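You operate a simulated robot arm through the tools that you are given. There is no shell and no other tool.

You are at the controls of a simulated two-armed robot. One attempt, no reset.

## Task
Bend the brass tube in the bender to 60 for the drain run.
Fine: green handle back upright, white lever to clamp before you bend; stop at the angle on the display; free the clamp, handle left at the bend.

Only the result counts: the job must be done as asked and must still hold three seconds after the hand-in. Knocking over, shifting, dropping, spilling or breaking anything else fails it.

## Robot
Two 7-joint arms with two-finger grippers on one trunk that stands fixed in place. Base frame: the origin is at the foot of the trunk, x ahead of it, y to its left, z up. Units: m, degrees, N and s.
The left shoulder is at [0.069, 0.216, 1.326], the right one opposite. With the tool pointing down near the work surface each hand reaches from about 0.16 to 0.84 m from the base axis, measured 20 degrees to its own side. Payload 3.43 kg a hand.
Tool frame (each hand has its own): the origin (TCP) lies between the finger pads and is the grasp point; the fingertips stand 0.02 m ahead of it; z points along the fingers, y is the line along which they close. The gripper opens to 0.124 m; its body begins 0.093 m behind the TCP.
Orientation is told as [roll, pitch, yaw] about the base's x, y, z axes, in that order, counted from this pose: with the fingers straight down and closing along the base's y, the tool's x points along the base's -x, its y along +y and its z along -z.

## Interface
- The arms move only by the tool play_rows. It takes "left_plan", "right_plan" or both (then of equal length, played together; a hand with none holds still); each is one flat list of numbers, 7 for each row, row after row: the gripper command, from -1 (fully open) to 1 (shut), values between in proportion, then the shift along the tool's x, y, z in units of 20 mm (1.0 is 20 mm), then the turn, a rotation vector about the tool's x, y, z in units of 8 degrees (1.0 is 8 degrees). In form: [hand, tx, ty, tz, ax, ay, az, hand, tx, ty, tz, ax, ay, az, ...]. A call has 1 to 20 rows; each row shifts and turns the commanded pose from where the row before left it, along the tool's axes as they then stand. A call with a number of a shift or a turn outside -1 to 1 is refused whole. Each row takes 0.2 s and may step no farther than 0.05 m and 8.6 degrees from the row before; otherwise, or with a gripper value out of range, the whole call is refused. A pose out of reach is approached as far as the arm can. The call stops where the force on the tool passes 40 N (or 10 N more than at its start, if that is more) or the arm is blocked; 0.2 s more then pass. The fingers move at their own pace (about 0.072 m/s each) and stop on an object; they squeeze with about 34 N. The grip force told is the motor's: it shows also when the fingers shut on nothing. Time passes only in rows, and 0.2 s behind the last, so rows that do not move let the fingers close. The reply holds the time, the measured pose of the TCP, the force on the tool along the base axes, the opening and the grip force, in the units named above and with some noise, with the torque about the TCP (base axes, N m) and any sound that the robot's microphone picked up, and new pictures: "show" is both (left out), scene, wrist or none (wrist: the cameras of the hands that moved).
- Cameras (640 x 400 px; columns grow to the right, rows downward): "scene" is now at [0.1872, 0.0385, 1.5029]; the picture's right is [0.43, -0.90, 0.00], its down [-0.47, -0.22, -0.85] and it looks along [0.77, 0.37, -0.52] (base axes); focal length 330 px, centre (320, 200). "left" rides on the left gripper at [0.082, -0.014, -0.14] in its tool frame; the picture's right is [0.17, 0.99, 0.00], its down [-0.83, 0.14, -0.54] and it looks along [-0.53, 0.09, 0.84] (tool axes); focal length 243 px, centre (320, 200). "right" rides on the right gripper at [0.082, 0.014, -0.14] in its tool frame; the picture's right is [-0.17, 0.99, 0.00], its down [-0.83, -0.14, -0.54] and it looks along [-0.53, -0.09, 0.84] (tool axes); focal length 243 px, centre (320, 200). There is no depth. A picture from a camera that has moved, and an enlarged one, comes with that camera's place and axes in the base frame and with its lens.
- slide_trunk(by): moves the trunk up (or, below 0, down) by that many m; the arms and the scene camera ride with it, the base frame stays. It gives what a move gives, with no picture.
- pan_tilt(pan, tilt): turns the head with the scene camera to pan (to the left, within 80 degrees either way) and tilt (down, from -29 to 69), counted from straight ahead of the robot (the tilt from the chest, where the trunk bows). It gives what a move gives, and a new picture of the scene camera.
- close_up(camera, box): a new picture of the part [left, top, right, bottom] of that camera's present view, enlarged. It takes no simulated time.
- finish_job(): hands the job in; it is judged then, once.

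Places have to be worked out from the pictures, the camera data and where the tool is seen. Open the grippers and draw the arms clear of the work before you hand the job in, unless the task says otherwise.

The tools are called by a JSON object that holds its "name" and its "arguments". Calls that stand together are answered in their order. play_rows: Moves the arms, as the interface text tells. Its arguments: {"type":"object","properties":{"left_plan":{"type":"array","items":{"type":"number"}},"right_plan":{"type":"array","items":{"type":"number"}},"show":{"type":"string","enum":["both","scene","wrist","none"]}},"required":[]} The other tools are called the same way: slide_trunk (by) moves the trunk up or down; pan_tilt (pan, tilt) turns the head that bears the scene camera; close_up (camera, box) takes an enlarged picture of a part of a camera's view; finish_job () hands the job in.

At the start:

```text
t: 0.0
left_tcp_pos: [0.4413, 0.3767, 1.3424]
left_tool_rot: [0.0, 0.0, 0.0]
left_contact_force: [-1.0, -0.5, 0.1]
left_moment: [0.02, 0.01, -0.05]
left_finger_gap: 0.1239
left_grasp_force: 0.2
right_tcp_pos: [0.3562, 0.0061, 1.3468]
right_tool_rot: [0.0, 0.0, 0.0]
right_contact_force: [-0.4, -1.2, 0.6]
right_moment: [-0.03, -0.02, -0.01]
right_finger_gap: 0.1241
right_grasp_force: 0.1
trunk travel left (down, up): [-0.48, 0.111]
head pan, tilt (commanded): [25.4, 31.5]
```

scene: 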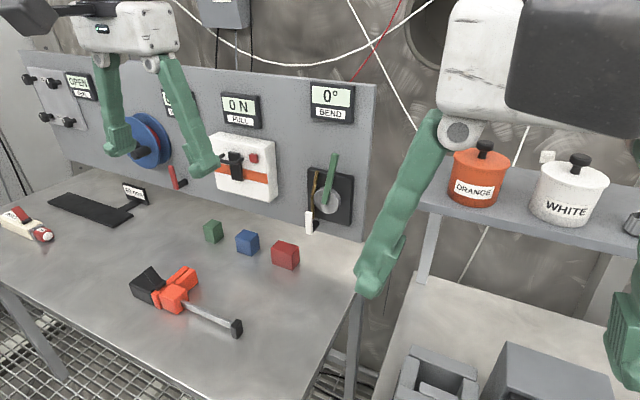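
right: 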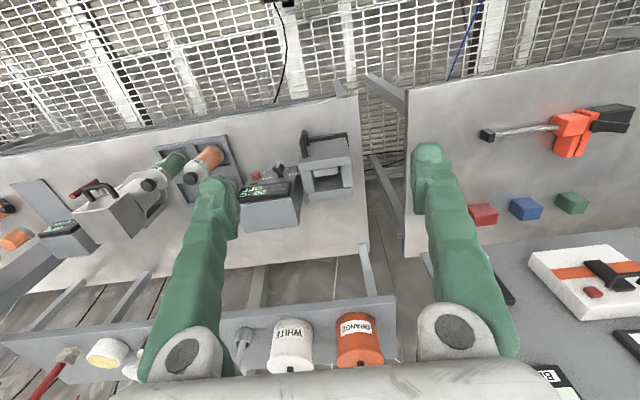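
left: 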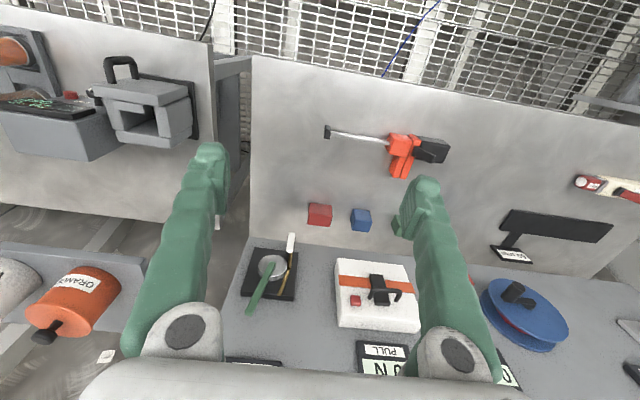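

The bender seems to be the black plate on the back panel, with a green handle, a round grey die, a brass tube and a white lever, under the "0° BEND" display. I'll enlarge it.

{"name": "close_up", "arguments": {"camera": "scene", "box": [270, 70, 390, 245]}}

{"name": "close_up", "arguments": {"camera": "left", "box": [220, 210, 330, 330]}}

```text
2.29 times, centred on (330, 158) of scene
camera zoom: at [0.1872, 0.0385, 1.5029], right [0.43, -0.9, 0.0], down [-0.47, -0.22, -0.85], along [0.77, 0.37, -0.52], focal length 754 px, centre (297, 297)
```

zoom: 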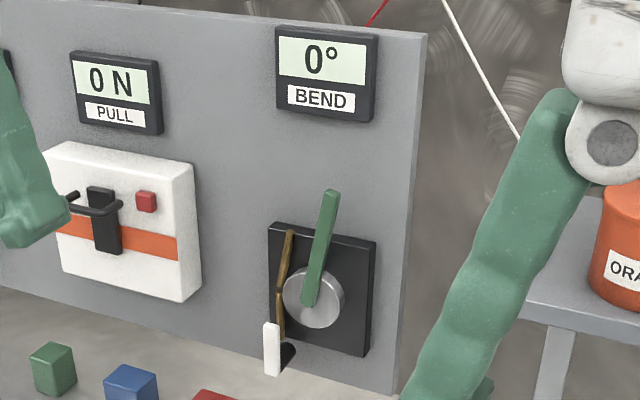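

```text
3.33 times, centred on (275, 270) of left
camera zoom: at [0.3588, 0.3634, 1.4831], right [-0.17, 0.99, 0.0], down [0.83, 0.14, 0.54], along [0.53, 0.09, -0.84], focal length 809 px, centre (470, -33)
```

zoom: 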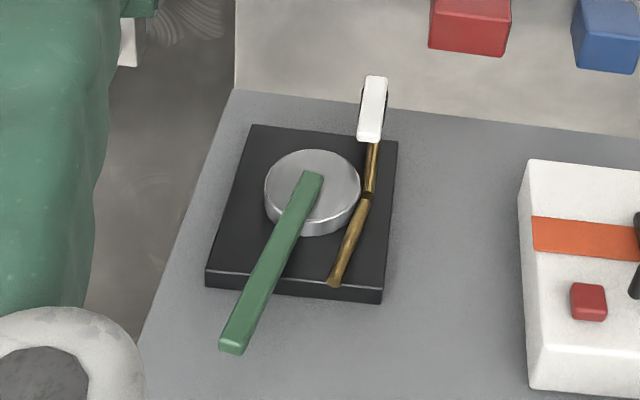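

The die is near [0.82, 0.33, 1.08]. The handle tip is near [0.81, 0.30, 1.21] and leans about 10° to the robot's right, and the white lever hangs near [0.79, 0.36, 1.02]. I'll bring the left hand forward and tilt it so its wrist camera looks straight at the bender, staying well short of the panel.

{"name": "play_rows", "arguments": {"left_plan": [-1, -0.8, -0.1, 0.6, 0, -0.9375, 0, -1, -0.7148, -0.1, 0.6992, 0, -0.9375, 0, -1, -0.6174, -0.1, 0.7865, 0, -0.9375, 0, -1, -0.5095, -0.1, 0.8605, 0, -0.9375, 0, -1, -0.3928, -0.1, 0.9196, 0, -0.9375, 0, -1, -0.2694, -0.1, 0.963, 0, -0.9375, 0, -1, -0.1414, -0.1, 0.99, 0, -0.9375, 0, -1, -0.011, -0.1, 1.0, 0, -0.9375, 0], "show": "both"}}

```text
t: 1.8
left_tcp_pos: [0.5705, 0.3609, 1.2467]
left_tool_rot: [0.0, -59.9, 0.0]
left_contact_force: [0.5, -0.3, -0.1]
left_moment: [-0.01, 0.01, 0.0]
left_finger_gap: 0.124
left_grasp_force: 0.0
right_tcp_pos: [0.3551, 0.0051, 1.3468]
right_tool_rot: [0.0, 0.0, 0.0]
right_contact_force: [-0.6, -0.7, 0.4]
right_moment: [-0.04, 0.0, -0.01]
right_finger_gap: 0.1241
right_grasp_force: 0.0
trunk travel left (down, up): [-0.48, 0.111]
head pan, tilt (commanded): [25.4, 31.5]
camera scene: at [0.1885, 0.0392, 1.5027], right [0.43, -0.9, 0.0], down [-0.47, -0.22, -0.85], along [0.77, 0.37, -0.52], focal length 330 px, centre (320, 200)
camera left: at [0.4077, 0.3482, 1.2451], right [-0.08, 0.99, -0.14], down [-0.05, 0.14, 0.99], along [1.0, 0.09, 0.04], focal length 243 px, centre (320, 200)
```

scene: 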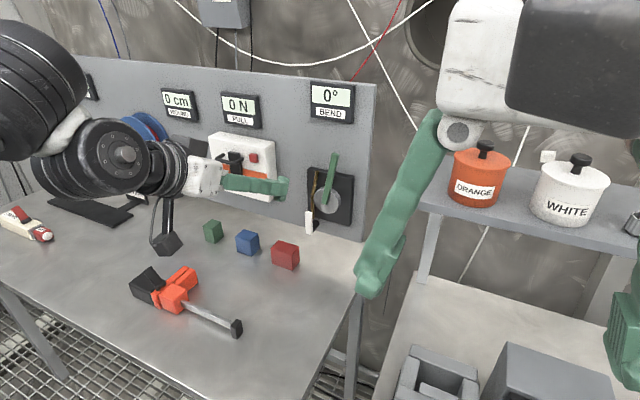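
left: 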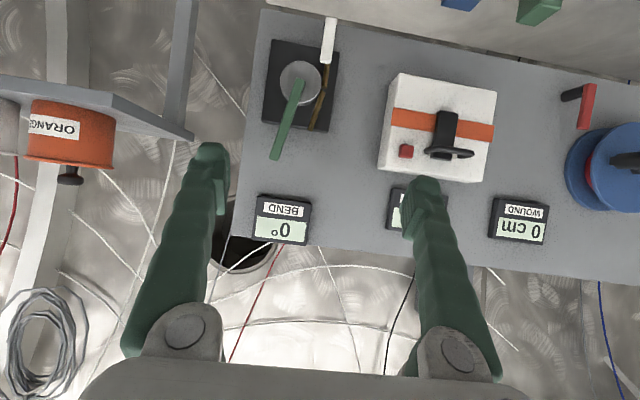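

The left wrist camera now looks almost squarely at the panel, with the picture upside down. I'll enlarge the bender there and in the scene view.

{"name": "close_up", "arguments": {"camera": "left", "box": [240, 0, 368, 180]}}

{"name": "close_up", "arguments": {"camera": "scene", "box": [290, 145, 370, 245]}}

```text
2.22 times, centred on (304, 90) of left
camera zoom: at [0.4077, 0.3482, 1.2451], right [-0.08, 0.99, -0.14], down [-0.05, 0.14, 0.99], along [1.0, 0.09, 0.04], focal length 539 px, centre (356, 444)
```

zoom: 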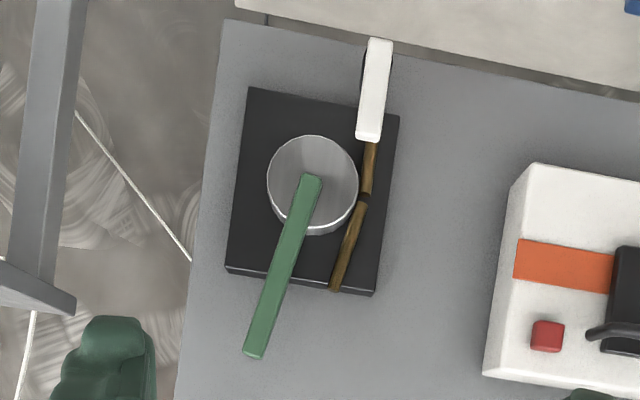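

```text
4.00 times, centred on (330, 195) of scene
camera zoom: at [0.1885, 0.0392, 1.5027], right [0.43, -0.9, 0.0], down [-0.47, -0.22, -0.85], along [0.77, 0.37, -0.52], focal length 1319 px, centre (280, 220)
```

zoom: 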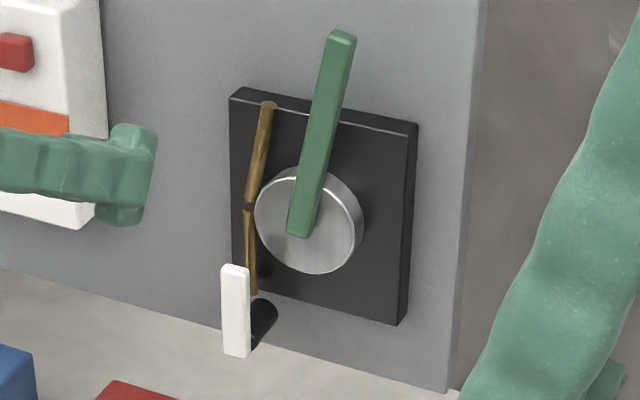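

The lever's pivot isn't clear yet. A black pin seems to sit behind its lower part. I'll lower the hand and bring it closer, then yaw left so the camera sees the lever from the side, still about 10 cm short of it.

{"name": "play_rows", "arguments": {"left_plan": [-1, 0.54, -0.15, 0.832, 0, 0, 0, -1, 0.54, -0.15, 0.832, 0, 0, 0, -1, 0.54, -0.15, 0.832, 0, 0, 0, -1, 0.54, -0.15, 0.832, 0, 0, 0, -1, 0.54, -0.15, 0.832, 0, 0, 0, -1, 0.54, -0.15, 0.832, 0, 0, 0, -1, 0.54, -0.15, 0.832, 0, 0, 0, -1, 0.54, -0.15, 0.832, 0, 0, 0, -1, 0, 0, 0, -0.812, 0, -0.469, -1, 0, 0, 0, -0.812, 0, -0.469, -1, 0, 0, 0, -0.812, 0, -0.469, -1, 0, 0, 0, -0.812, 0, -0.469], "show": "both"}}

```text
t: 4.4
left_tcp_pos: [0.6401, 0.3359, 1.1066]
left_tool_rot: [0.2, -60.1, 7.2]
left_contact_force: [-0.3, 0.6, 0.4]
left_moment: [0.01, -0.01, 0.03]
left_finger_gap: 0.124
left_grasp_force: 0.0
left hand out of reach, approached as far as the arm can: row 10, 11, 12
right_tcp_pos: [0.3557, 0.0032, 1.3467]
right_tool_rot: [0.1, 0.0, -0.1]
right_contact_force: [-0.1, -0.5, 0.5]
right_moment: [0.07, 0.0, 0.0]
right_finger_gap: 0.124
right_grasp_force: 0.0
trunk travel left (down, up): [-0.48, 0.111]
head pan, tilt (commanded): [25.4, 31.5]
camera scene: at [0.1876, 0.0369, 1.5029], right [0.43, -0.9, 0.0], down [-0.47, -0.22, -0.85], along [0.77, 0.37, -0.52], focal length 330 px, centre (320, 200)
camera left: at [0.4823, 0.3011, 1.1051], right [-0.21, 0.97, -0.14], down [-0.07, 0.13, 0.99], along [0.98, 0.22, 0.04], focal length 243 px, centre (320, 200)
```

scene: 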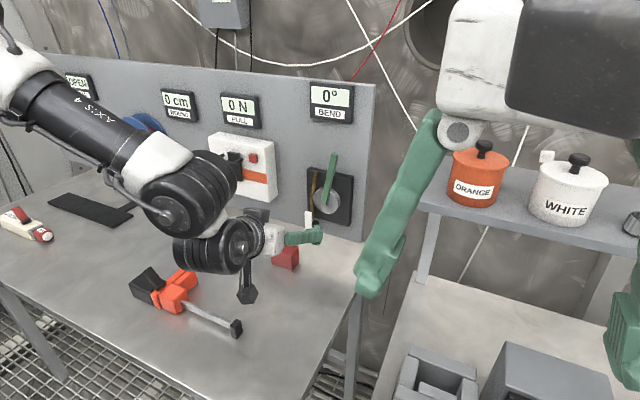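
left: 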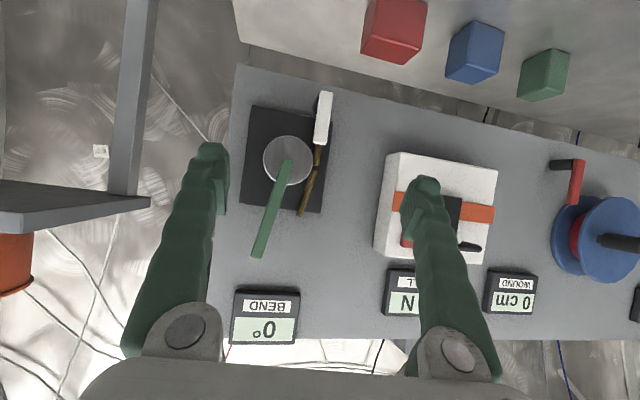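

Yaw stopped at 7.2°, the arm's limit in that direction. I'll enlarge the lever in this view.

{"name": "close_up", "arguments": {"camera": "left", "box": [230, 80, 350, 240]}}

{"name": "close_up", "arguments": {"camera": "left", "box": [290, 80, 345, 160]}}

{"name": "close_up", "arguments": {"camera": "scene", "box": [295, 195, 335, 245]}}

```text
2.50 times, centred on (290, 160) of left
camera zoom: at [0.4823, 0.3011, 1.1051], right [-0.21, 0.97, -0.14], down [-0.07, 0.13, 0.99], along [0.98, 0.22, 0.04], focal length 606 px, centre (395, 300)
```

zoom: 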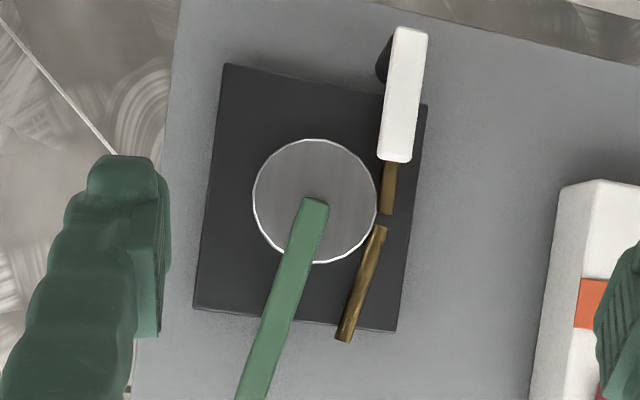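

```text
5.00 times, centred on (318, 120) of left
camera zoom: at [0.4823, 0.3011, 1.1051], right [-0.21, 0.97, -0.14], down [-0.07, 0.13, 0.99], along [0.98, 0.22, 0.04], focal length 1213 px, centre (332, 600)
```

zoom: 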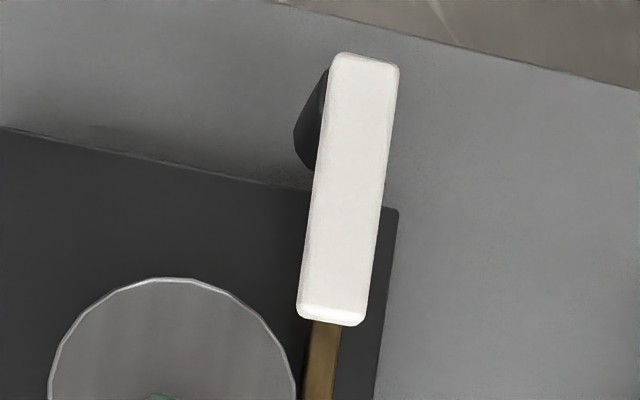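

```text
8.00 times, centred on (315, 220) of scene
camera zoom: at [0.1876, 0.0369, 1.5029], right [0.43, -0.9, 0.0], down [-0.47, -0.22, -0.85], along [0.77, 0.37, -0.52], focal length 2638 px, centre (360, 40)
```

zoom: 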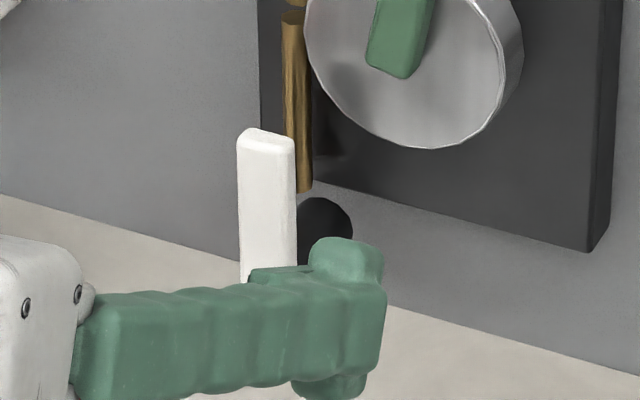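

The black pin sits below the plate, at about y 0.355 and z 1.00. So the lever turns about its lower end and stands upright now, in front of the tube's lower part. I'll turn back 7.5° in yaw to check where the commanded pose stands.

{"name": "play_rows", "arguments": {"left_plan": [-1, 0, 0, 0, 0.812, 0, 0.469], "show": "none"}}

```text
t: 4.8
left_tcp_pos: [0.6396, 0.3398, 1.1041]
left_tool_rot: [-0.5, -60.1, 0.4]
left_contact_force: [0.1, 0.5, 0.3]
left_moment: [-0.03, -0.02, -0.09]
left_finger_gap: 0.1241
left_grasp_force: 0.0
right_tcp_pos: [0.3526, 0.0086, 1.3468]
right_tool_rot: [-0.3, -0.1, 0.1]
right_contact_force: [0.2, 0.9, 0.6]
right_moment: [-0.13, 0.01, -0.01]
right_finger_gap: 0.1242
right_grasp_force: 0.0
trunk travel left (down, up): [-0.48, 0.111]
head pan, tilt (commanded): [25.4, 31.5]
```

The commanded pose stops at the reachable limit, so I know where I am. I'll raise the hand in front of the handle, still about 10 cm away, and test in free air how far it can turn about its finger axis, since the bend needs about 60°.

{"name": "play_rows", "arguments": {"left_plan": [-1, -0.83, -0.15, 0.1, 0, 0, 0, -1, -0.83, -0.15, 0.1, 0, 0, 0, -1, -0.83, -0.15, 0.1, 0, 0, 0, -1, -0.83, -0.15, 0.1, 0, 0, 0, -1, -0.83, -0.15, 0.1, 0, 0, 0, -1, -0.83, -0.15, 0.1, 0, 0, 0, -1, 0, 0, 0, 0, 0, 0.9375, -1, 0, 0, 0, 0, 0, 0.9375, -1, 0, 0, 0, 0, 0, 0.9375, -1, 0, 0, 0, 0, 0, 0.9375, -1, 0, 0, 0, 0, 0, 0.9375, -1, 0, 0, 0, 0, 0, 0.9375, -1, 0, 0, 0, 0, 0, 0.9375, -1, 0, 0, 0, 0, 0, 0.9375], "show": "both"}}

```text
t: 7.8
left_tcp_pos: [0.701, 0.318, 1.1857]
left_tool_rot: [56.3, -25.5, -74.0]
left_contact_force: [0.1, 0.8, 0.2]
left_moment: [0.0, 0.02, 0.02]
left_finger_gap: 0.1241
left_grasp_force: 0.0
right_tcp_pos: [0.3551, 0.0049, 1.3482]
right_tool_rot: [0.0, 0.1, 0.0]
right_contact_force: [0.2, -0.1, 0.3]
right_moment: [0.02, 0.0, 0.0]
right_finger_gap: 0.1242
right_grasp_force: 0.0
trunk travel left (down, up): [-0.48, 0.111]
head pan, tilt (commanded): [25.4, 31.5]
camera scene: at [0.1872, 0.0384, 1.5029], right [0.43, -0.9, 0.0], down [-0.47, -0.22, -0.85], along [0.77, 0.37, -0.52], focal length 330 px, centre (320, 200)
camera left: at [0.5532, 0.3834, 1.2103], right [0.39, 0.63, 0.67], down [-0.2, -0.65, 0.73], along [0.9, -0.42, -0.13], focal length 243 px, centre (320, 200)
```

scene: 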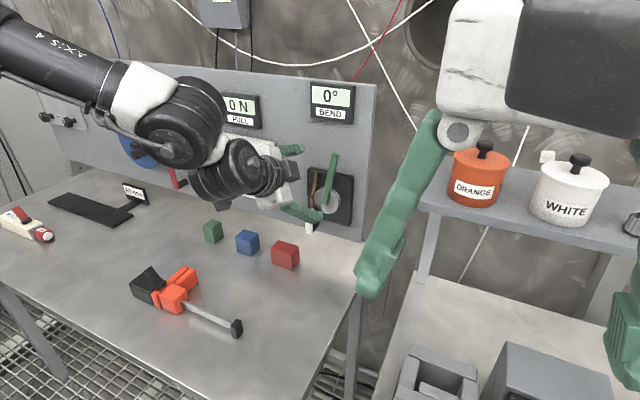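
left: 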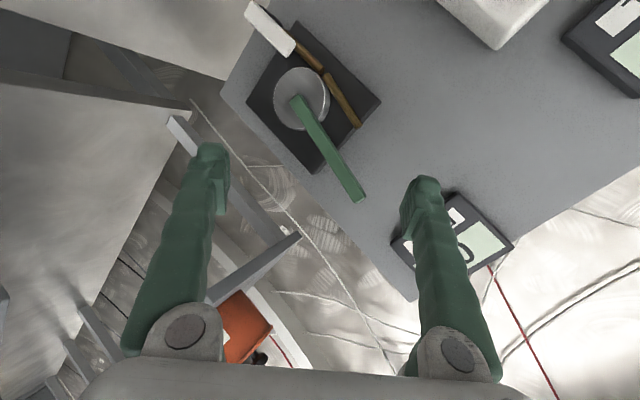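

A 60° turn about the finger axis is fully reachable. I'll turn back, then pitch the hand level so the finger axis is parallel to the handle's pivot axis.

{"name": "play_rows", "arguments": {"left_plan": [-1, 0, 0, 0, 0, 0, -0.9375, -1, 0, 0, 0, 0, 0, -0.9375, -1, 0, 0, 0, 0, 0, -0.9375, -1, 0, 0, 0, 0, 0, -0.9375, -1, 0, 0, 0, 0, 0, -0.9375, -1, 0, 0, 0, 0, 0, -0.9375, -1, 0, 0, 0, 0, 0, -0.9375, -1, 0, 0, 0, 0, 0, -0.9375, -1, 0, 0, 0, 0, -0.9375, 0, -1, 0, 0, 0, 0, -0.9375, 0, -1, 0, 0, 0, 0, -0.9375, 0, -1, 0, 0, 0, 0, -0.9375, 0], "show": "both"}}

```text
t: 10.4
left_tcp_pos: [0.7039, 0.308, 1.1723]
left_tool_rot: [29.6, -83.2, -31.1]
left_contact_force: [0.2, 0.7, 7.8]
left_moment: [-0.12, 0.92, -0.09]
left_finger_gap: 0.1243
left_grasp_force: 0.0
left hand out of reach, approached as far as the arm can: row 12
right_tcp_pos: [0.3558, 0.0054, 1.3456]
right_tool_rot: [0.0, -0.1, 0.0]
right_contact_force: [0.9, -0.3, 0.0]
right_moment: [-0.01, 0.06, -0.03]
right_finger_gap: 0.124
right_grasp_force: 0.1
trunk travel left (down, up): [-0.48, 0.111]
head pan, tilt (commanded): [25.4, 31.5]
camera scene: at [0.1889, 0.0377, 1.5027], right [0.43, -0.9, 0.0], down [-0.47, -0.22, -0.85], along [0.77, 0.37, -0.52], focal length 330 px, centre (320, 200)
camera left: at [0.556, 0.3027, 1.1045], right [0.01, 0.99, -0.11], down [-0.45, 0.1, 0.89], along [0.89, 0.04, 0.45], focal length 243 px, centre (320, 200)
```

scene: 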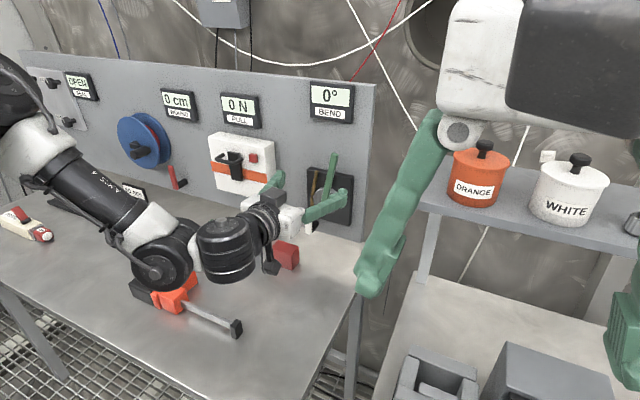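
left: 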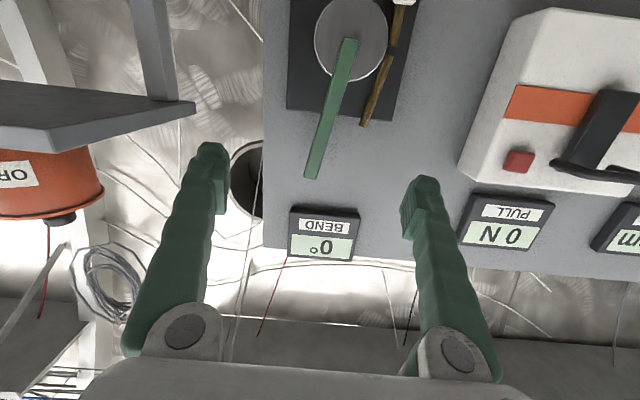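

There is a 7.8 N upward force on the hand and the forearm has swung low near the orange tool. I'll undo the pitch straight away and check that the force goes and nothing has moved.

{"name": "play_rows", "arguments": {"left_plan": [-1, 0, 0, 0, 0, 0.9375, 0, -1, 0, 0, 0, 0, 0.9375, 0], "show": "both"}}

```text
t: 11.0
left_tcp_pos: [0.7065, 0.2996, 1.1856]
left_tool_rot: [-4.6, -74.3, 2.3]
left_contact_force: [-1.3, 2.1, -3.1]
left_moment: [-0.03, -0.33, -0.19]
left_finger_gap: 0.1241
left_grasp_force: 0.0
left hand out of reach, approached as far as the arm can: row 2
right_tcp_pos: [0.3562, 0.004, 1.3481]
right_tool_rot: [0.0, 0.0, -0.1]
right_contact_force: [0.7, -0.7, -0.2]
right_moment: [0.06, 0.06, 0.03]
right_finger_gap: 0.124
right_grasp_force: 0.1
trunk travel left (down, up): [-0.48, 0.111]
head pan, tilt (commanded): [25.4, 31.5]
camera scene: at [0.1878, 0.037, 1.5028], right [0.43, -0.9, 0.0], down [-0.47, -0.22, -0.85], along [0.77, 0.37, -0.52], focal length 330 px, centre (320, 200)
camera left: at [0.5488, 0.2915, 1.1455], right [-0.01, 0.98, -0.18], down [-0.29, 0.17, 0.94], along [0.96, 0.06, 0.28], focal length 243 px, centre (320, 200)
```

scene: 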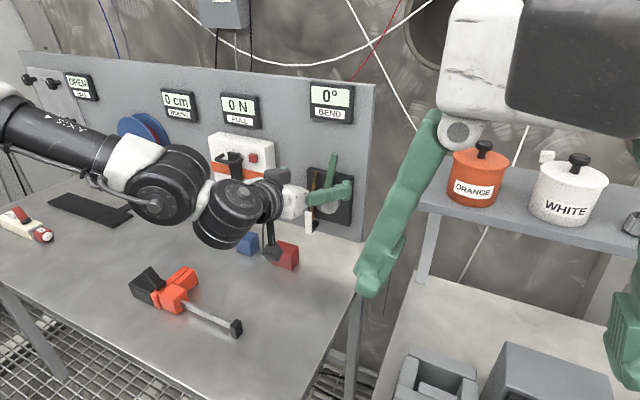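
left: 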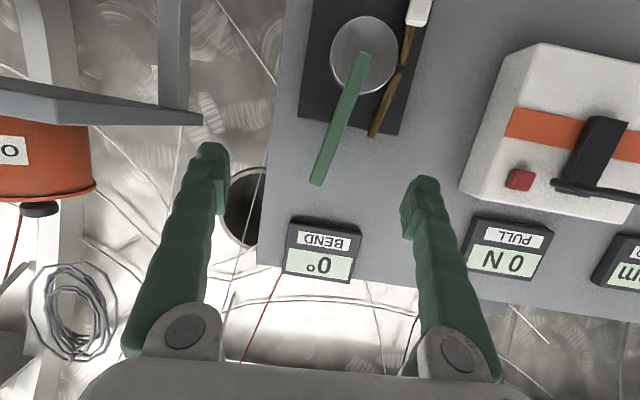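

The tabletop items are all where they were, so that force came from the arm straining near its joint limit. I'll go back to the comfortable pitch of about -60° and stay there.

{"name": "play_rows", "arguments": {"left_plan": [-1, 0, 0, 0, 0, 0.9, 0, -1, 0, 0, 0, 0, 0.9, 0, -1, 0, 0, 0, 0, 0, 0], "show": "scene"}}

```text
t: 11.8
left_tcp_pos: [0.7055, 0.3049, 1.1838]
left_tool_rot: [-0.8, -59.6, -1.5]
left_contact_force: [-0.6, 0.5, 0.3]
left_moment: [-0.03, 0.0, -0.01]
left_finger_gap: 0.1241
left_grasp_force: 0.1
right_tcp_pos: [0.3562, 0.0068, 1.3474]
right_tool_rot: [-0.1, -0.1, 0.0]
right_contact_force: [0.3, -0.3, -0.5]
right_moment: [-0.01, 0.01, 0.01]
right_finger_gap: 0.1239
right_grasp_force: 0.1
trunk travel left (down, up): [-0.48, 0.111]
head pan, tilt (commanded): [25.4, 31.5]
camera scene: at [0.1873, 0.04, 1.5028], right [0.43, -0.9, 0.0], down [-0.47, -0.22, -0.85], along [0.77, 0.36, -0.52], focal length 330 px, centre (320, 200)
```

scene: 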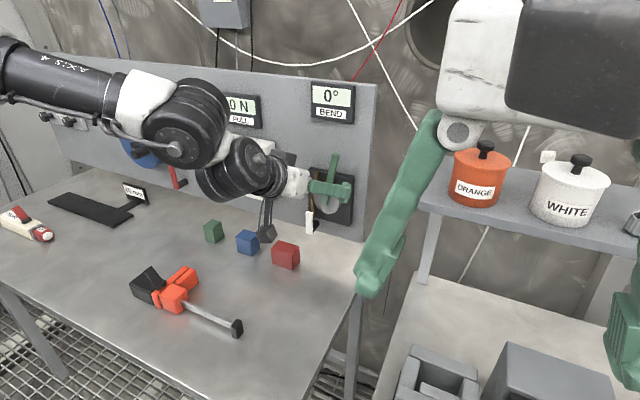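

The hand is back at pitch -60° with no force on it. The TCP at y 0.305 lines up with the handle near z 1.19, so I'll narrow the gripper to about 8 cm and advance 6 cm to look at the handle between the fingers.

{"name": "play_rows", "arguments": {"left_plan": [-0.29, -0.587, 0, 0.817, 0, 0, 0, -0.29, -0.587, 0, 0.817, 0, 0, 0, -0.29, -0.587, 0, 0.817, 0, 0, 0], "show": "both"}}

```text
t: 12.6
left_tcp_pos: [0.7648, 0.3001, 1.1893]
left_tool_rot: [-0.6, -59.5, -1.7]
left_contact_force: [0.8, -0.5, 0.4]
left_moment: [0.0, -0.01, 0.02]
left_finger_gap: 0.0801
left_grasp_force: 0.1
right_tcp_pos: [0.3566, 0.005, 1.3466]
right_tool_rot: [-0.1, 0.0, 0.0]
right_contact_force: [0.9, -0.7, 0.5]
right_moment: [0.05, -0.03, 0.03]
right_finger_gap: 0.1239
right_grasp_force: 0.0
trunk travel left (down, up): [-0.48, 0.111]
head pan, tilt (commanded): [25.4, 31.5]
camera scene: at [0.1876, 0.038, 1.5029], right [0.43, -0.9, 0.0], down [-0.47, -0.22, -0.85], along [0.77, 0.37, -0.52], focal length 330 px, centre (320, 200)
camera left: at [0.6022, 0.293, 1.189], right [-0.05, 0.99, -0.15], down [-0.04, 0.15, 0.99], along [1.0, 0.05, 0.03], focal length 243 px, centre (320, 200)
```

scene: 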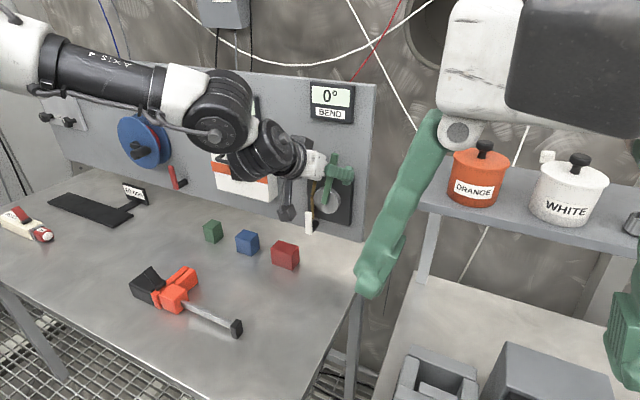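
left: 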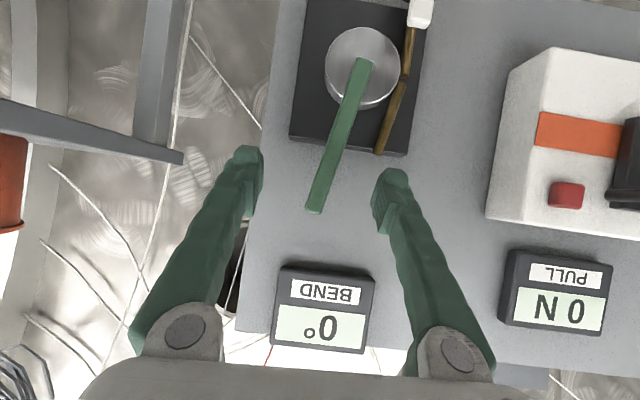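

The handle is centred between the open fingers, with its tip at about y 0.301, z 1.206 and its pivot at about y 0.324, z 1.075. I'll advance another 4 cm so the fingers straddle the handle.

{"name": "play_rows", "arguments": {"left_plan": [-0.29, -0.5, 0.05, 0.866, 0, 0, 0, -0.29, -0.5, 0.05, 0.866, 0, 0, 0], "show": "both"}}

{"name": "close_up", "arguments": {"camera": "scene", "box": [280, 130, 380, 250]}}

```text
t: 13.2
left_tcp_pos: [0.8061, 0.3002, 1.1888]
left_tool_rot: [-0.5, -59.6, -1.6]
left_contact_force: [0.3, 0.2, -0.5]
left_moment: [-0.01, -0.02, 0.02]
left_finger_gap: 0.0798
left_grasp_force: 0.0
right_tcp_pos: [0.3563, 0.0057, 1.3463]
right_tool_rot: [0.0, 0.1, -0.1]
right_contact_force: [-0.4, 0.3, 0.7]
right_moment: [0.07, 0.0, 0.02]
right_finger_gap: 0.1242
right_grasp_force: 0.1
trunk travel left (down, up): [-0.48, 0.111]
head pan, tilt (commanded): [25.4, 31.5]
camera scene: at [0.1881, 0.0381, 1.5028], right [0.43, -0.9, 0.0], down [-0.47, -0.22, -0.85], along [0.77, 0.37, -0.52], focal length 330 px, centre (320, 200)
camera left: at [0.6428, 0.2933, 1.1888], right [-0.05, 0.99, -0.15], down [-0.04, 0.15, 0.99], along [1.0, 0.05, 0.03], focal length 243 px, centre (320, 200)
```

scene: 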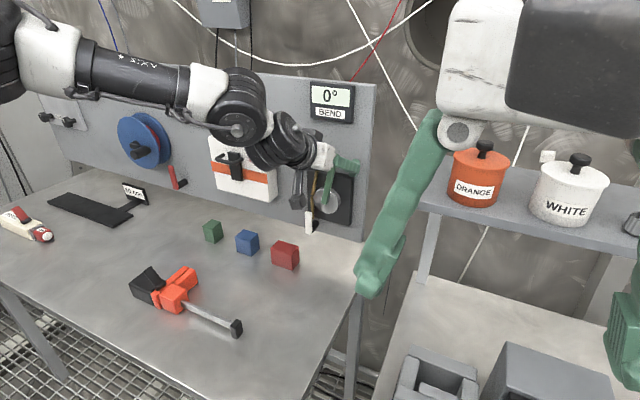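
left: 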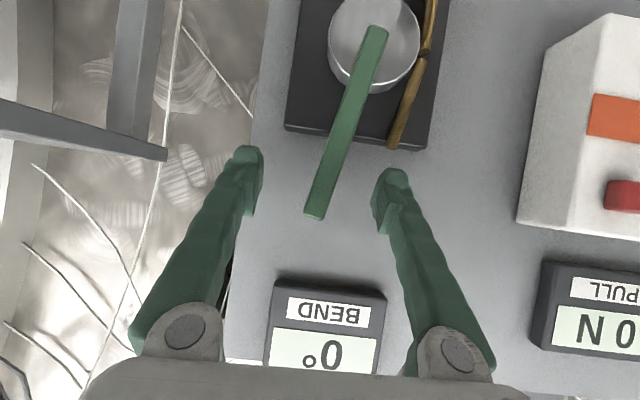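

```text
3.33 times, centred on (330, 190) of scene
camera zoom: at [0.1881, 0.0381, 1.5028], right [0.43, -0.9, 0.0], down [-0.47, -0.22, -0.85], along [0.77, 0.37, -0.52], focal length 1099 px, centre (287, 233)
```

zoom: 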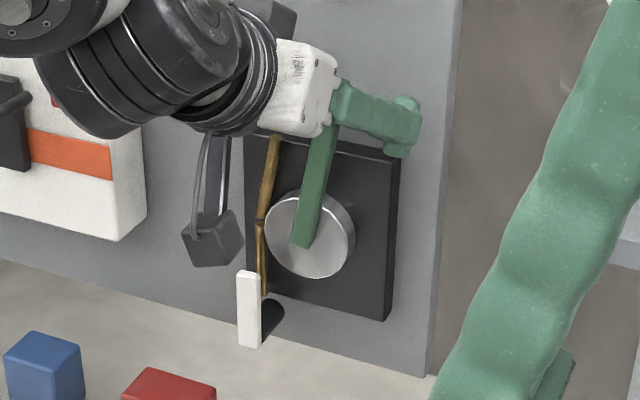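

The handle is between the pads. Comparing its size in the last two views puts it at x of about 0.818. I'll advance 6 mm, narrow the fingers to a loose 3 cm cage without squeezing, and check that the handle hasn't been disturbed.

{"name": "play_rows", "arguments": {"left_plan": [0.516, -0.15, 0.1, 0.26, 0, 0, 0, 0.516, 0, 0, 0, 0, 0, 0, 0.516, 0, 0, 0, 0, 0, 0], "show": "wrist"}}

```text
t: 14.0
left_tcp_pos: [0.81, 0.3026, 1.1883]
left_tool_rot: [-0.6, -59.5, -1.7]
left_contact_force: [1.2, 1.1, 0.4]
left_moment: [-0.04, 0.03, -0.01]
left_finger_gap: 0.03
left_grasp_force: 0.2
right_tcp_pos: [0.3547, 0.0051, 1.3484]
right_tool_rot: [0.0, -0.1, 0.0]
right_contact_force: [-0.1, -0.9, -0.3]
right_moment: [0.0, -0.01, 0.03]
right_finger_gap: 0.1239
right_grasp_force: 0.1
trunk travel left (down, up): [-0.48, 0.111]
head pan, tilt (commanded): [25.4, 31.5]
camera left: at [0.6476, 0.2955, 1.1894], right [-0.05, 0.99, -0.15], down [-0.04, 0.15, 0.99], along [1.0, 0.05, 0.03], focal length 243 px, centre (320, 200)
```

left: 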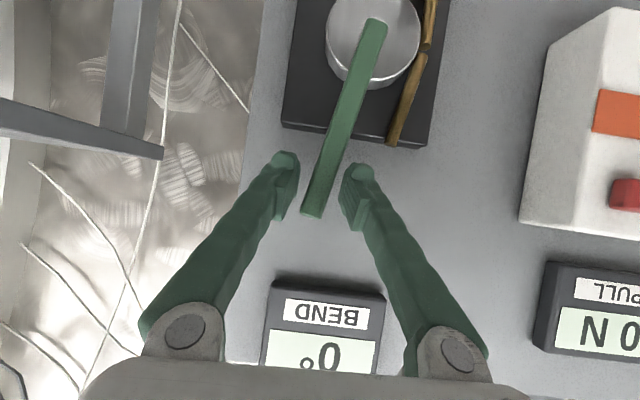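

The handle is caged and undisturbed. I'll push it gently to the robot's left (+y) toward upright, 5 mm per row.

{"name": "play_rows", "arguments": {"left_plan": [0.516, 0, 0.25, 0, 0, 0, 0, 0.516, 0, 0.25, 0, 0, 0, 0, 0.516, 0, 0.25, 0, 0, 0, 0, 0.516, 0, 0.25, 0, 0, 0, 0], "show": "both"}}

```text
t: 15.0
left_tcp_pos: [0.8111, 0.3229, 1.1888]
left_tool_rot: [-0.6, -59.6, -1.6]
left_contact_force: [-0.6, -1.8, 0.1]
left_moment: [-0.01, -0.04, -0.02]
left_finger_gap: 0.0311
left_grasp_force: 0.6
right_tcp_pos: [0.3546, 0.0048, 1.3465]
right_tool_rot: [0.0, 0.0, -0.1]
right_contact_force: [0.2, -0.1, -0.1]
right_moment: [-0.02, -0.02, 0.01]
right_finger_gap: 0.124
right_grasp_force: 0.0
trunk travel left (down, up): [-0.48, 0.111]
head pan, tilt (commanded): [25.4, 31.5]
camera scene: at [0.1871, 0.0385, 1.5029], right [0.43, -0.9, 0.0], down [-0.47, -0.22, -0.85], along [0.77, 0.37, -0.52], focal length 330 px, centre (320, 200)
camera left: at [0.6485, 0.3159, 1.189], right [-0.05, 0.99, -0.15], down [-0.04, 0.15, 0.99], along [1.0, 0.05, 0.03], focal length 243 px, centre (320, 200)
```

scene: 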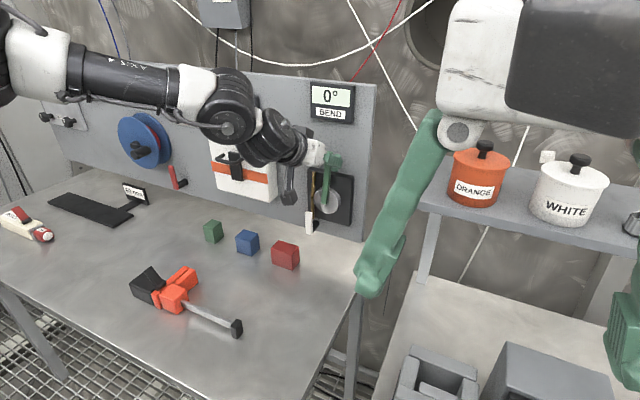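
left: 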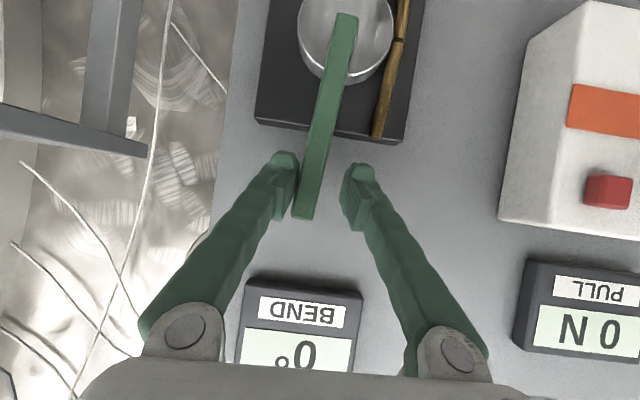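

The handle follows with only about 2 N and now leans about 3–4°. The display still reads 0°. I'll continue in smaller steps and watch for a stop.

{"name": "play_rows", "arguments": {"left_plan": [0.516, 0, 0.15, 0, 0, 0, 0, 0.516, 0, 0.125, 0, 0, 0, 0], "show": "wrist"}}

{"name": "close_up", "arguments": {"camera": "left", "box": [230, 0, 430, 230]}}

{"name": "close_up", "arguments": {"camera": "scene", "box": [280, 70, 390, 250]}}

```text
t: 15.6
left_tcp_pos: [0.8112, 0.3287, 1.189]
left_tool_rot: [-0.6, -59.6, -1.7]
left_contact_force: [0.1, -0.4, 0.4]
left_moment: [0.0, 0.01, -0.01]
left_finger_gap: 0.0309
left_grasp_force: 0.9
right_tcp_pos: [0.3549, 0.0053, 1.3475]
right_tool_rot: [0.0, 0.0, 0.0]
right_contact_force: [0.4, -0.2, 0.4]
right_moment: [-0.02, -0.01, -0.03]
right_finger_gap: 0.1239
right_grasp_force: 0.0
trunk travel left (down, up): [-0.48, 0.111]
head pan, tilt (commanded): [25.4, 31.5]
camera left: at [0.6487, 0.3215, 1.1893], right [-0.05, 0.99, -0.15], down [-0.04, 0.15, 0.99], along [1.0, 0.05, 0.03], focal length 243 px, centre (320, 200)
```

left: 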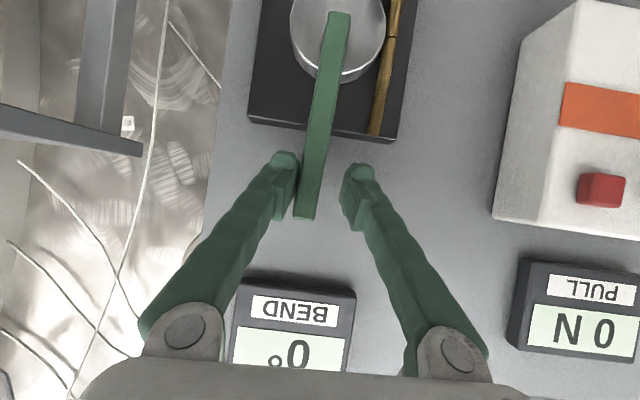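

```text
1.74 times, centred on (330, 115) of left
camera zoom: at [0.6487, 0.3215, 1.1893], right [-0.05, 0.99, -0.15], down [-0.04, 0.15, 0.99], along [1.0, 0.05, 0.03], focal length 422 px, centre (303, 348)
```

zoom: 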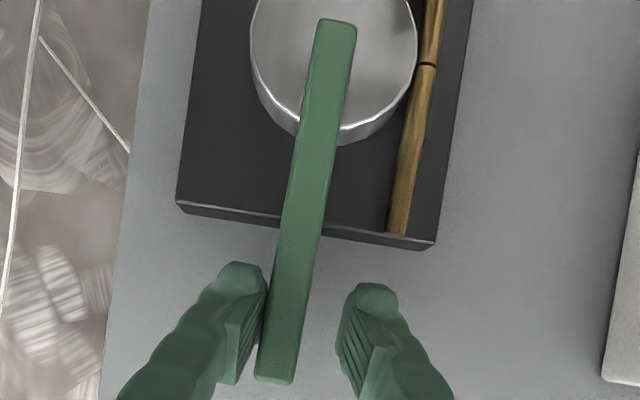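

```text
2.22 times, centred on (335, 160) of scene
camera zoom: at [0.187, 0.0384, 1.5029], right [0.43, -0.9, 0.0], down [-0.47, -0.22, -0.85], along [0.77, 0.37, -0.52], focal length 733 px, centre (287, 289)
```

zoom: 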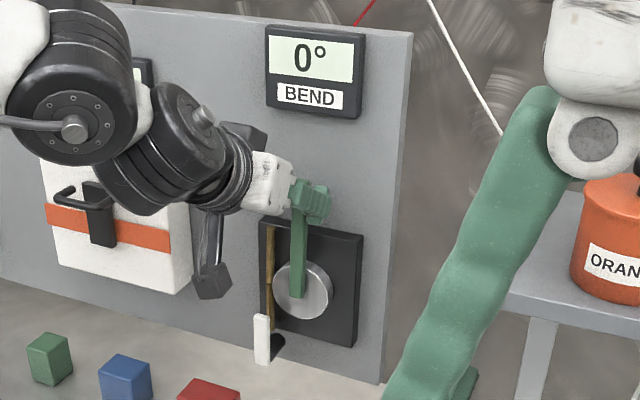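

The handle is within about 2° of upright and still moves freely. I'll push on in 2 mm steps and watch for the force of an end stop.

{"name": "play_rows", "arguments": {"left_plan": [0.516, 0, 0.1, 0, 0, 0, 0, 0.516, 0, 0.05, 0, 0, 0, 0], "show": "wrist"}}

{"name": "close_up", "arguments": {"camera": "left", "box": [230, 0, 430, 230]}}

```text
t: 16.2
left_tcp_pos: [0.8111, 0.3314, 1.1893]
left_tool_rot: [-0.6, -59.6, -1.8]
left_contact_force: [-0.9, -1.9, 1.0]
left_moment: [-0.01, -0.01, -0.01]
left_finger_gap: 0.0311
left_grasp_force: 1.0
right_tcp_pos: [0.3541, 0.005, 1.3475]
right_tool_rot: [0.0, 0.0, 0.0]
right_contact_force: [0.0, 1.1, -1.0]
right_moment: [0.01, -0.03, 0.01]
right_finger_gap: 0.1237
right_grasp_force: 0.1
trunk travel left (down, up): [-0.48, 0.111]
head pan, tilt (commanded): [25.4, 31.5]
camera left: at [0.649, 0.3239, 1.1892], right [-0.05, 0.99, -0.15], down [-0.04, 0.15, 0.99], along [1.0, 0.05, 0.03], focal length 243 px, centre (320, 200)
```

left: 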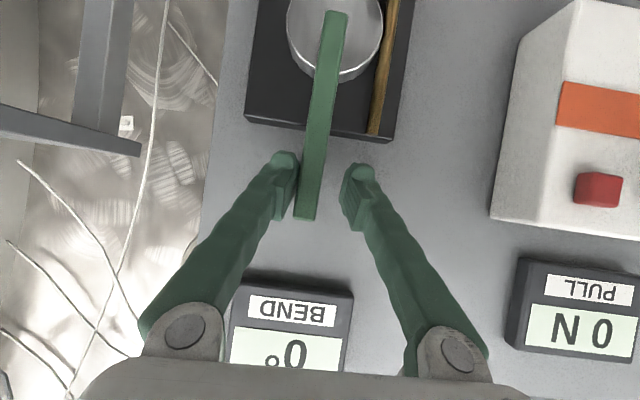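

```text
1.74 times, centred on (330, 115) of left
camera zoom: at [0.649, 0.3239, 1.1892], right [-0.05, 0.99, -0.15], down [-0.04, 0.15, 0.99], along [1.0, 0.05, 0.03], focal length 422 px, centre (303, 348)
```

zoom: 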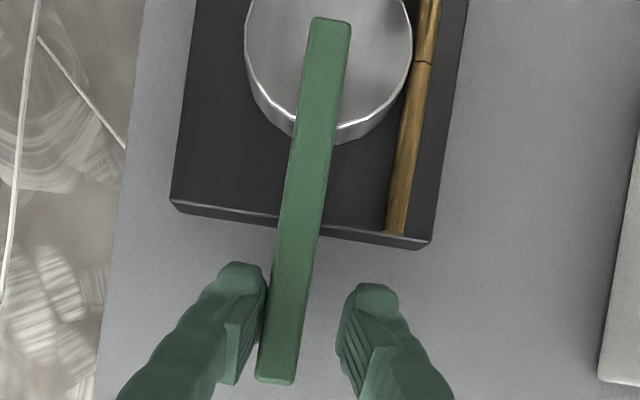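

By comparing the handle with the plate edges, I judge it's still about 1° short of upright. I'll push another 2 mm and check again.

{"name": "play_rows", "arguments": {"left_plan": [0.516, 0, 0.1, 0, 0, 0, 0, 0.516, 0, 0, 0, 0, 0, 0], "show": "wrist"}}

{"name": "close_up", "arguments": {"camera": "left", "box": [230, 0, 430, 230]}}

{"name": "close_up", "arguments": {"camera": "scene", "box": [290, 70, 380, 250]}}

```text
t: 16.8
left_tcp_pos: [0.8114, 0.3326, 1.1893]
left_tool_rot: [-0.6, -59.7, -1.7]
left_contact_force: [-0.1, -2.5, 0.8]
left_moment: [-0.03, 0.03, -0.01]
left_finger_gap: 0.0311
left_grasp_force: 0.5
right_tcp_pos: [0.3545, 0.0048, 1.348]
right_tool_rot: [0.0, 0.0, 0.1]
right_contact_force: [0.6, 0.0, 0.0]
right_moment: [0.02, 0.04, -0.01]
right_finger_gap: 0.1238
right_grasp_force: 0.1
trunk travel left (down, up): [-0.48, 0.111]
head pan, tilt (commanded): [25.4, 31.5]
camera left: at [0.6491, 0.3257, 1.1892], right [-0.05, 0.99, -0.15], down [-0.04, 0.15, 0.99], along [1.0, 0.05, 0.03], focal length 243 px, centre (320, 200)
```

left: 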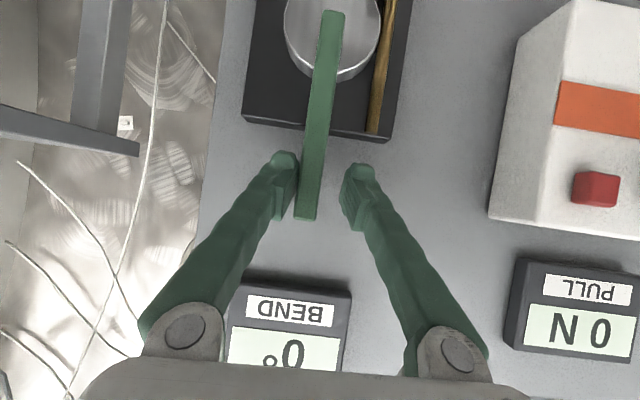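

```text
1.74 times, centred on (330, 115) of left
camera zoom: at [0.6491, 0.3257, 1.1892], right [-0.05, 0.99, -0.15], down [-0.04, 0.15, 0.99], along [1.0, 0.05, 0.03], focal length 422 px, centre (303, 348)
```

zoom: 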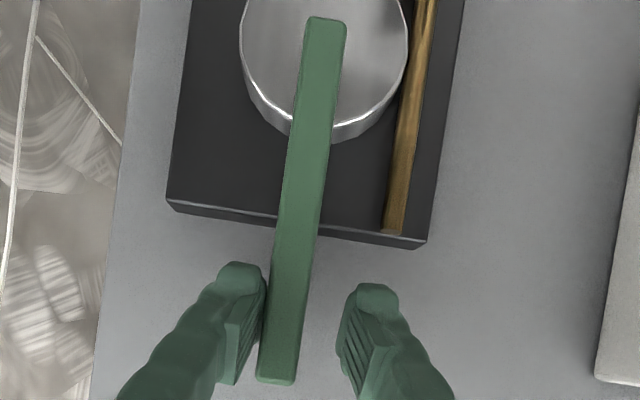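

```text
2.22 times, centred on (335, 160) of scene
camera zoom: at [0.187, 0.0381, 1.503], right [0.43, -0.9, 0.0], down [-0.47, -0.22, -0.85], along [0.77, 0.37, -0.52], focal length 733 px, centre (287, 289)
```

zoom: 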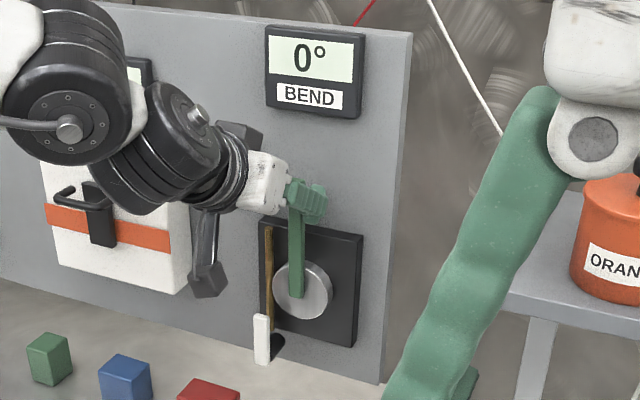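

The tube now looks straight with no visible kink, and the handle is parallel to it. A final 1.2 mm nudge will tell me whether there is an end stop here.

{"name": "play_rows", "arguments": {"left_plan": [0.516, 0, 0.06, 0, 0, 0, 0, 0.516, 0, 0, 0, 0, 0, 0], "show": "wrist"}}

{"name": "close_up", "arguments": {"camera": "left", "box": [230, 0, 430, 230]}}

```text
t: 17.4
left_tcp_pos: [0.8112, 0.3332, 1.1892]
left_tool_rot: [-0.6, -59.6, -1.7]
left_contact_force: [0.0, -4.1, -0.2]
left_moment: [-0.05, 0.02, -0.04]
left_finger_gap: 0.0324
left_grasp_force: 2.4
right_tcp_pos: [0.3548, 0.004, 1.3472]
right_tool_rot: [-0.1, 0.0, -0.1]
right_contact_force: [0.1, 0.4, 0.3]
right_moment: [-0.03, -0.02, -0.01]
right_finger_gap: 0.1238
right_grasp_force: 0.0
trunk travel left (down, up): [-0.48, 0.111]
head pan, tilt (commanded): [25.4, 31.5]
camera left: at [0.649, 0.3264, 1.1892], right [-0.05, 0.99, -0.15], down [-0.04, 0.15, 0.99], along [1.0, 0.05, 0.03], focal length 243 px, centre (320, 200)
```

left: 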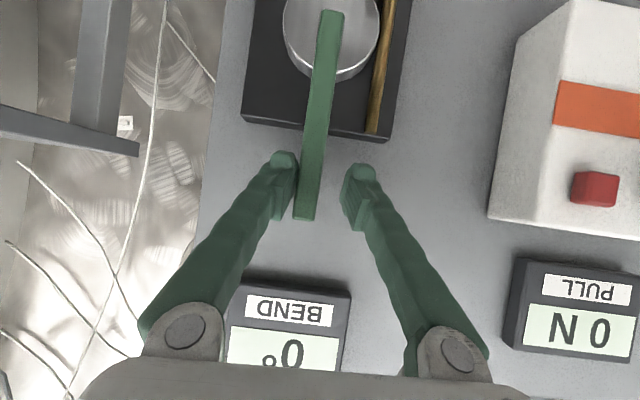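

```text
1.74 times, centred on (330, 115) of left
camera zoom: at [0.649, 0.3264, 1.1892], right [-0.05, 0.99, -0.15], down [-0.04, 0.15, 0.99], along [1.0, 0.05, 0.03], focal length 422 px, centre (303, 348)
```

zoom: 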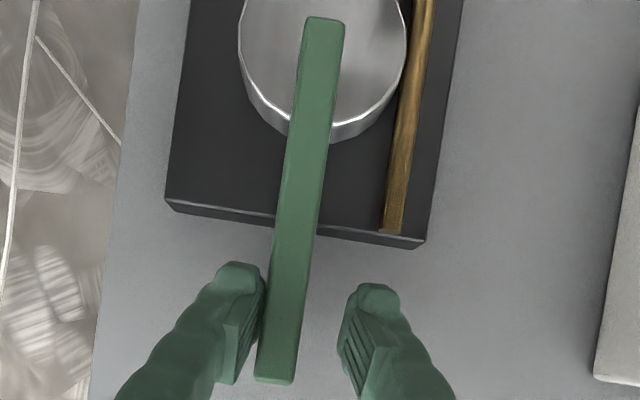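

The force rose to 4 N and the finger was pushed back, so upright is a hard stop and the handle is home. I'll centre the cage off the handle, retract 10 cm straight back, and look.

{"name": "play_rows", "arguments": {"left_plan": [0.516, 0, -0.4, 0, 0, 0, 0, 0.516, 0, 0, 0, 0, 0, 0, 0.516, 0.5, 0, -0.866, 0, 0, 0, 0.516, 0.5, 0, -0.866, 0, 0, 0, 0.516, 0.5, 0, -0.866, 0, 0, 0, 0.516, 0.5, 0, -0.866, 0, 0, 0, 0.516, 0.5, 0, -0.866, 0, 0, 0], "show": "both"}}

{"name": "close_up", "arguments": {"camera": "scene", "box": [290, 70, 380, 250]}}

{"name": "close_up", "arguments": {"camera": "left", "box": [260, 0, 450, 230]}}

```text
t: 19.0
left_tcp_pos: [0.7114, 0.3298, 1.1909]
left_tool_rot: [-0.5, -59.8, -1.5]
left_contact_force: [-0.3, 0.2, 0.2]
left_moment: [0.02, -0.03, 0.02]
left_finger_gap: 0.03
left_grasp_force: 0.0
right_tcp_pos: [0.3546, 0.0054, 1.3465]
right_tool_rot: [0.0, 0.0, 0.0]
right_contact_force: [-0.9, 0.0, -0.7]
right_moment: [0.02, -0.01, -0.02]
right_finger_gap: 0.1241
right_grasp_force: 0.1
trunk travel left (down, up): [-0.48, 0.111]
head pan, tilt (commanded): [25.4, 31.5]
camera scene: at [0.1865, 0.0385, 1.503], right [0.43, -0.9, 0.0], down [-0.47, -0.22, -0.85], along [0.77, 0.37, -0.52], focal length 330 px, centre (320, 200)
camera left: at [0.5481, 0.3228, 1.1911], right [-0.05, 0.99, -0.15], down [-0.04, 0.15, 0.99], along [1.0, 0.05, 0.03], focal length 243 px, centre (320, 200)
```

scene: 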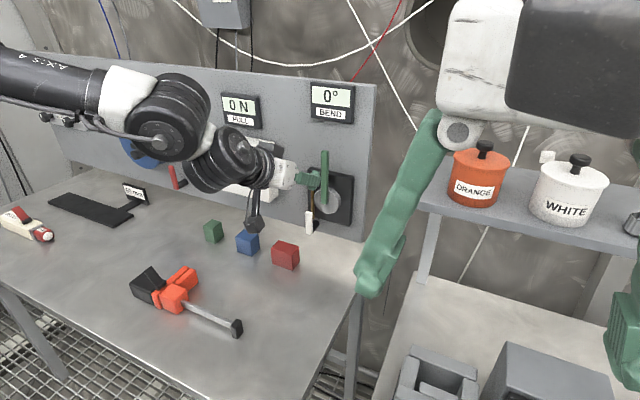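
left: 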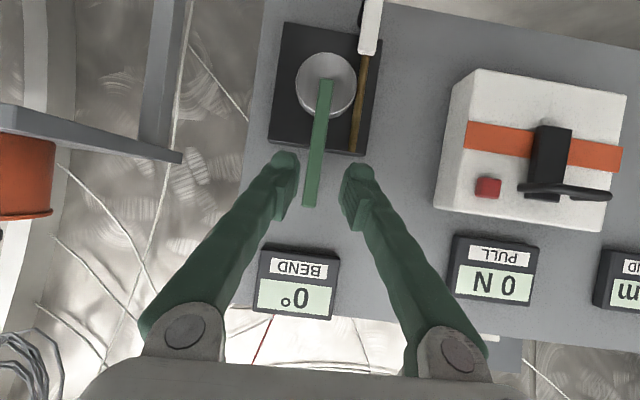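

```text
2.22 times, centred on (335, 160) of scene
camera zoom: at [0.1865, 0.0385, 1.503], right [0.43, -0.9, 0.0], down [-0.47, -0.22, -0.85], along [0.77, 0.37, -0.52], focal length 733 px, centre (287, 289)
```

zoom: 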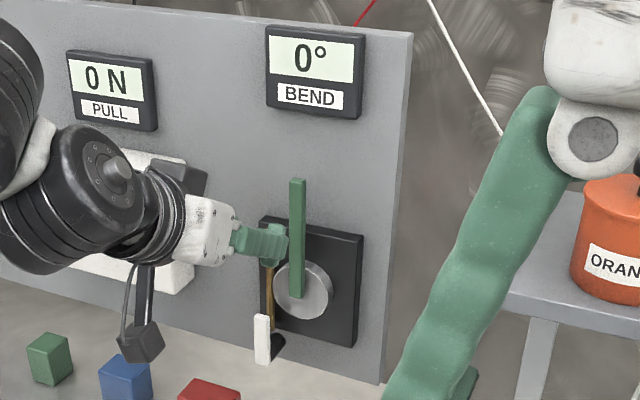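

```text
1.74 times, centred on (355, 115) of left
camera zoom: at [0.5481, 0.3228, 1.1911], right [-0.05, 0.99, -0.15], down [-0.04, 0.15, 0.99], along [1.0, 0.05, 0.03], focal length 422 px, centre (259, 348)
```

zoom: 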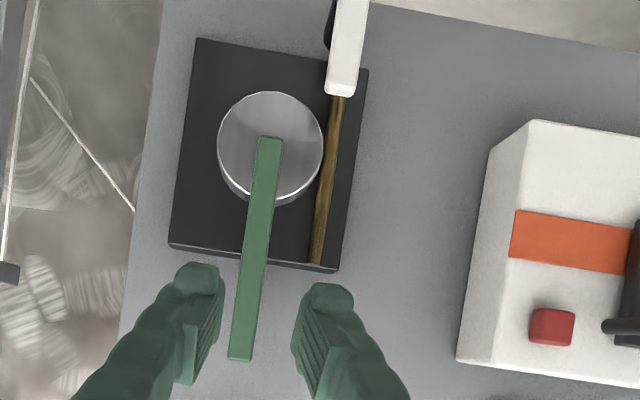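

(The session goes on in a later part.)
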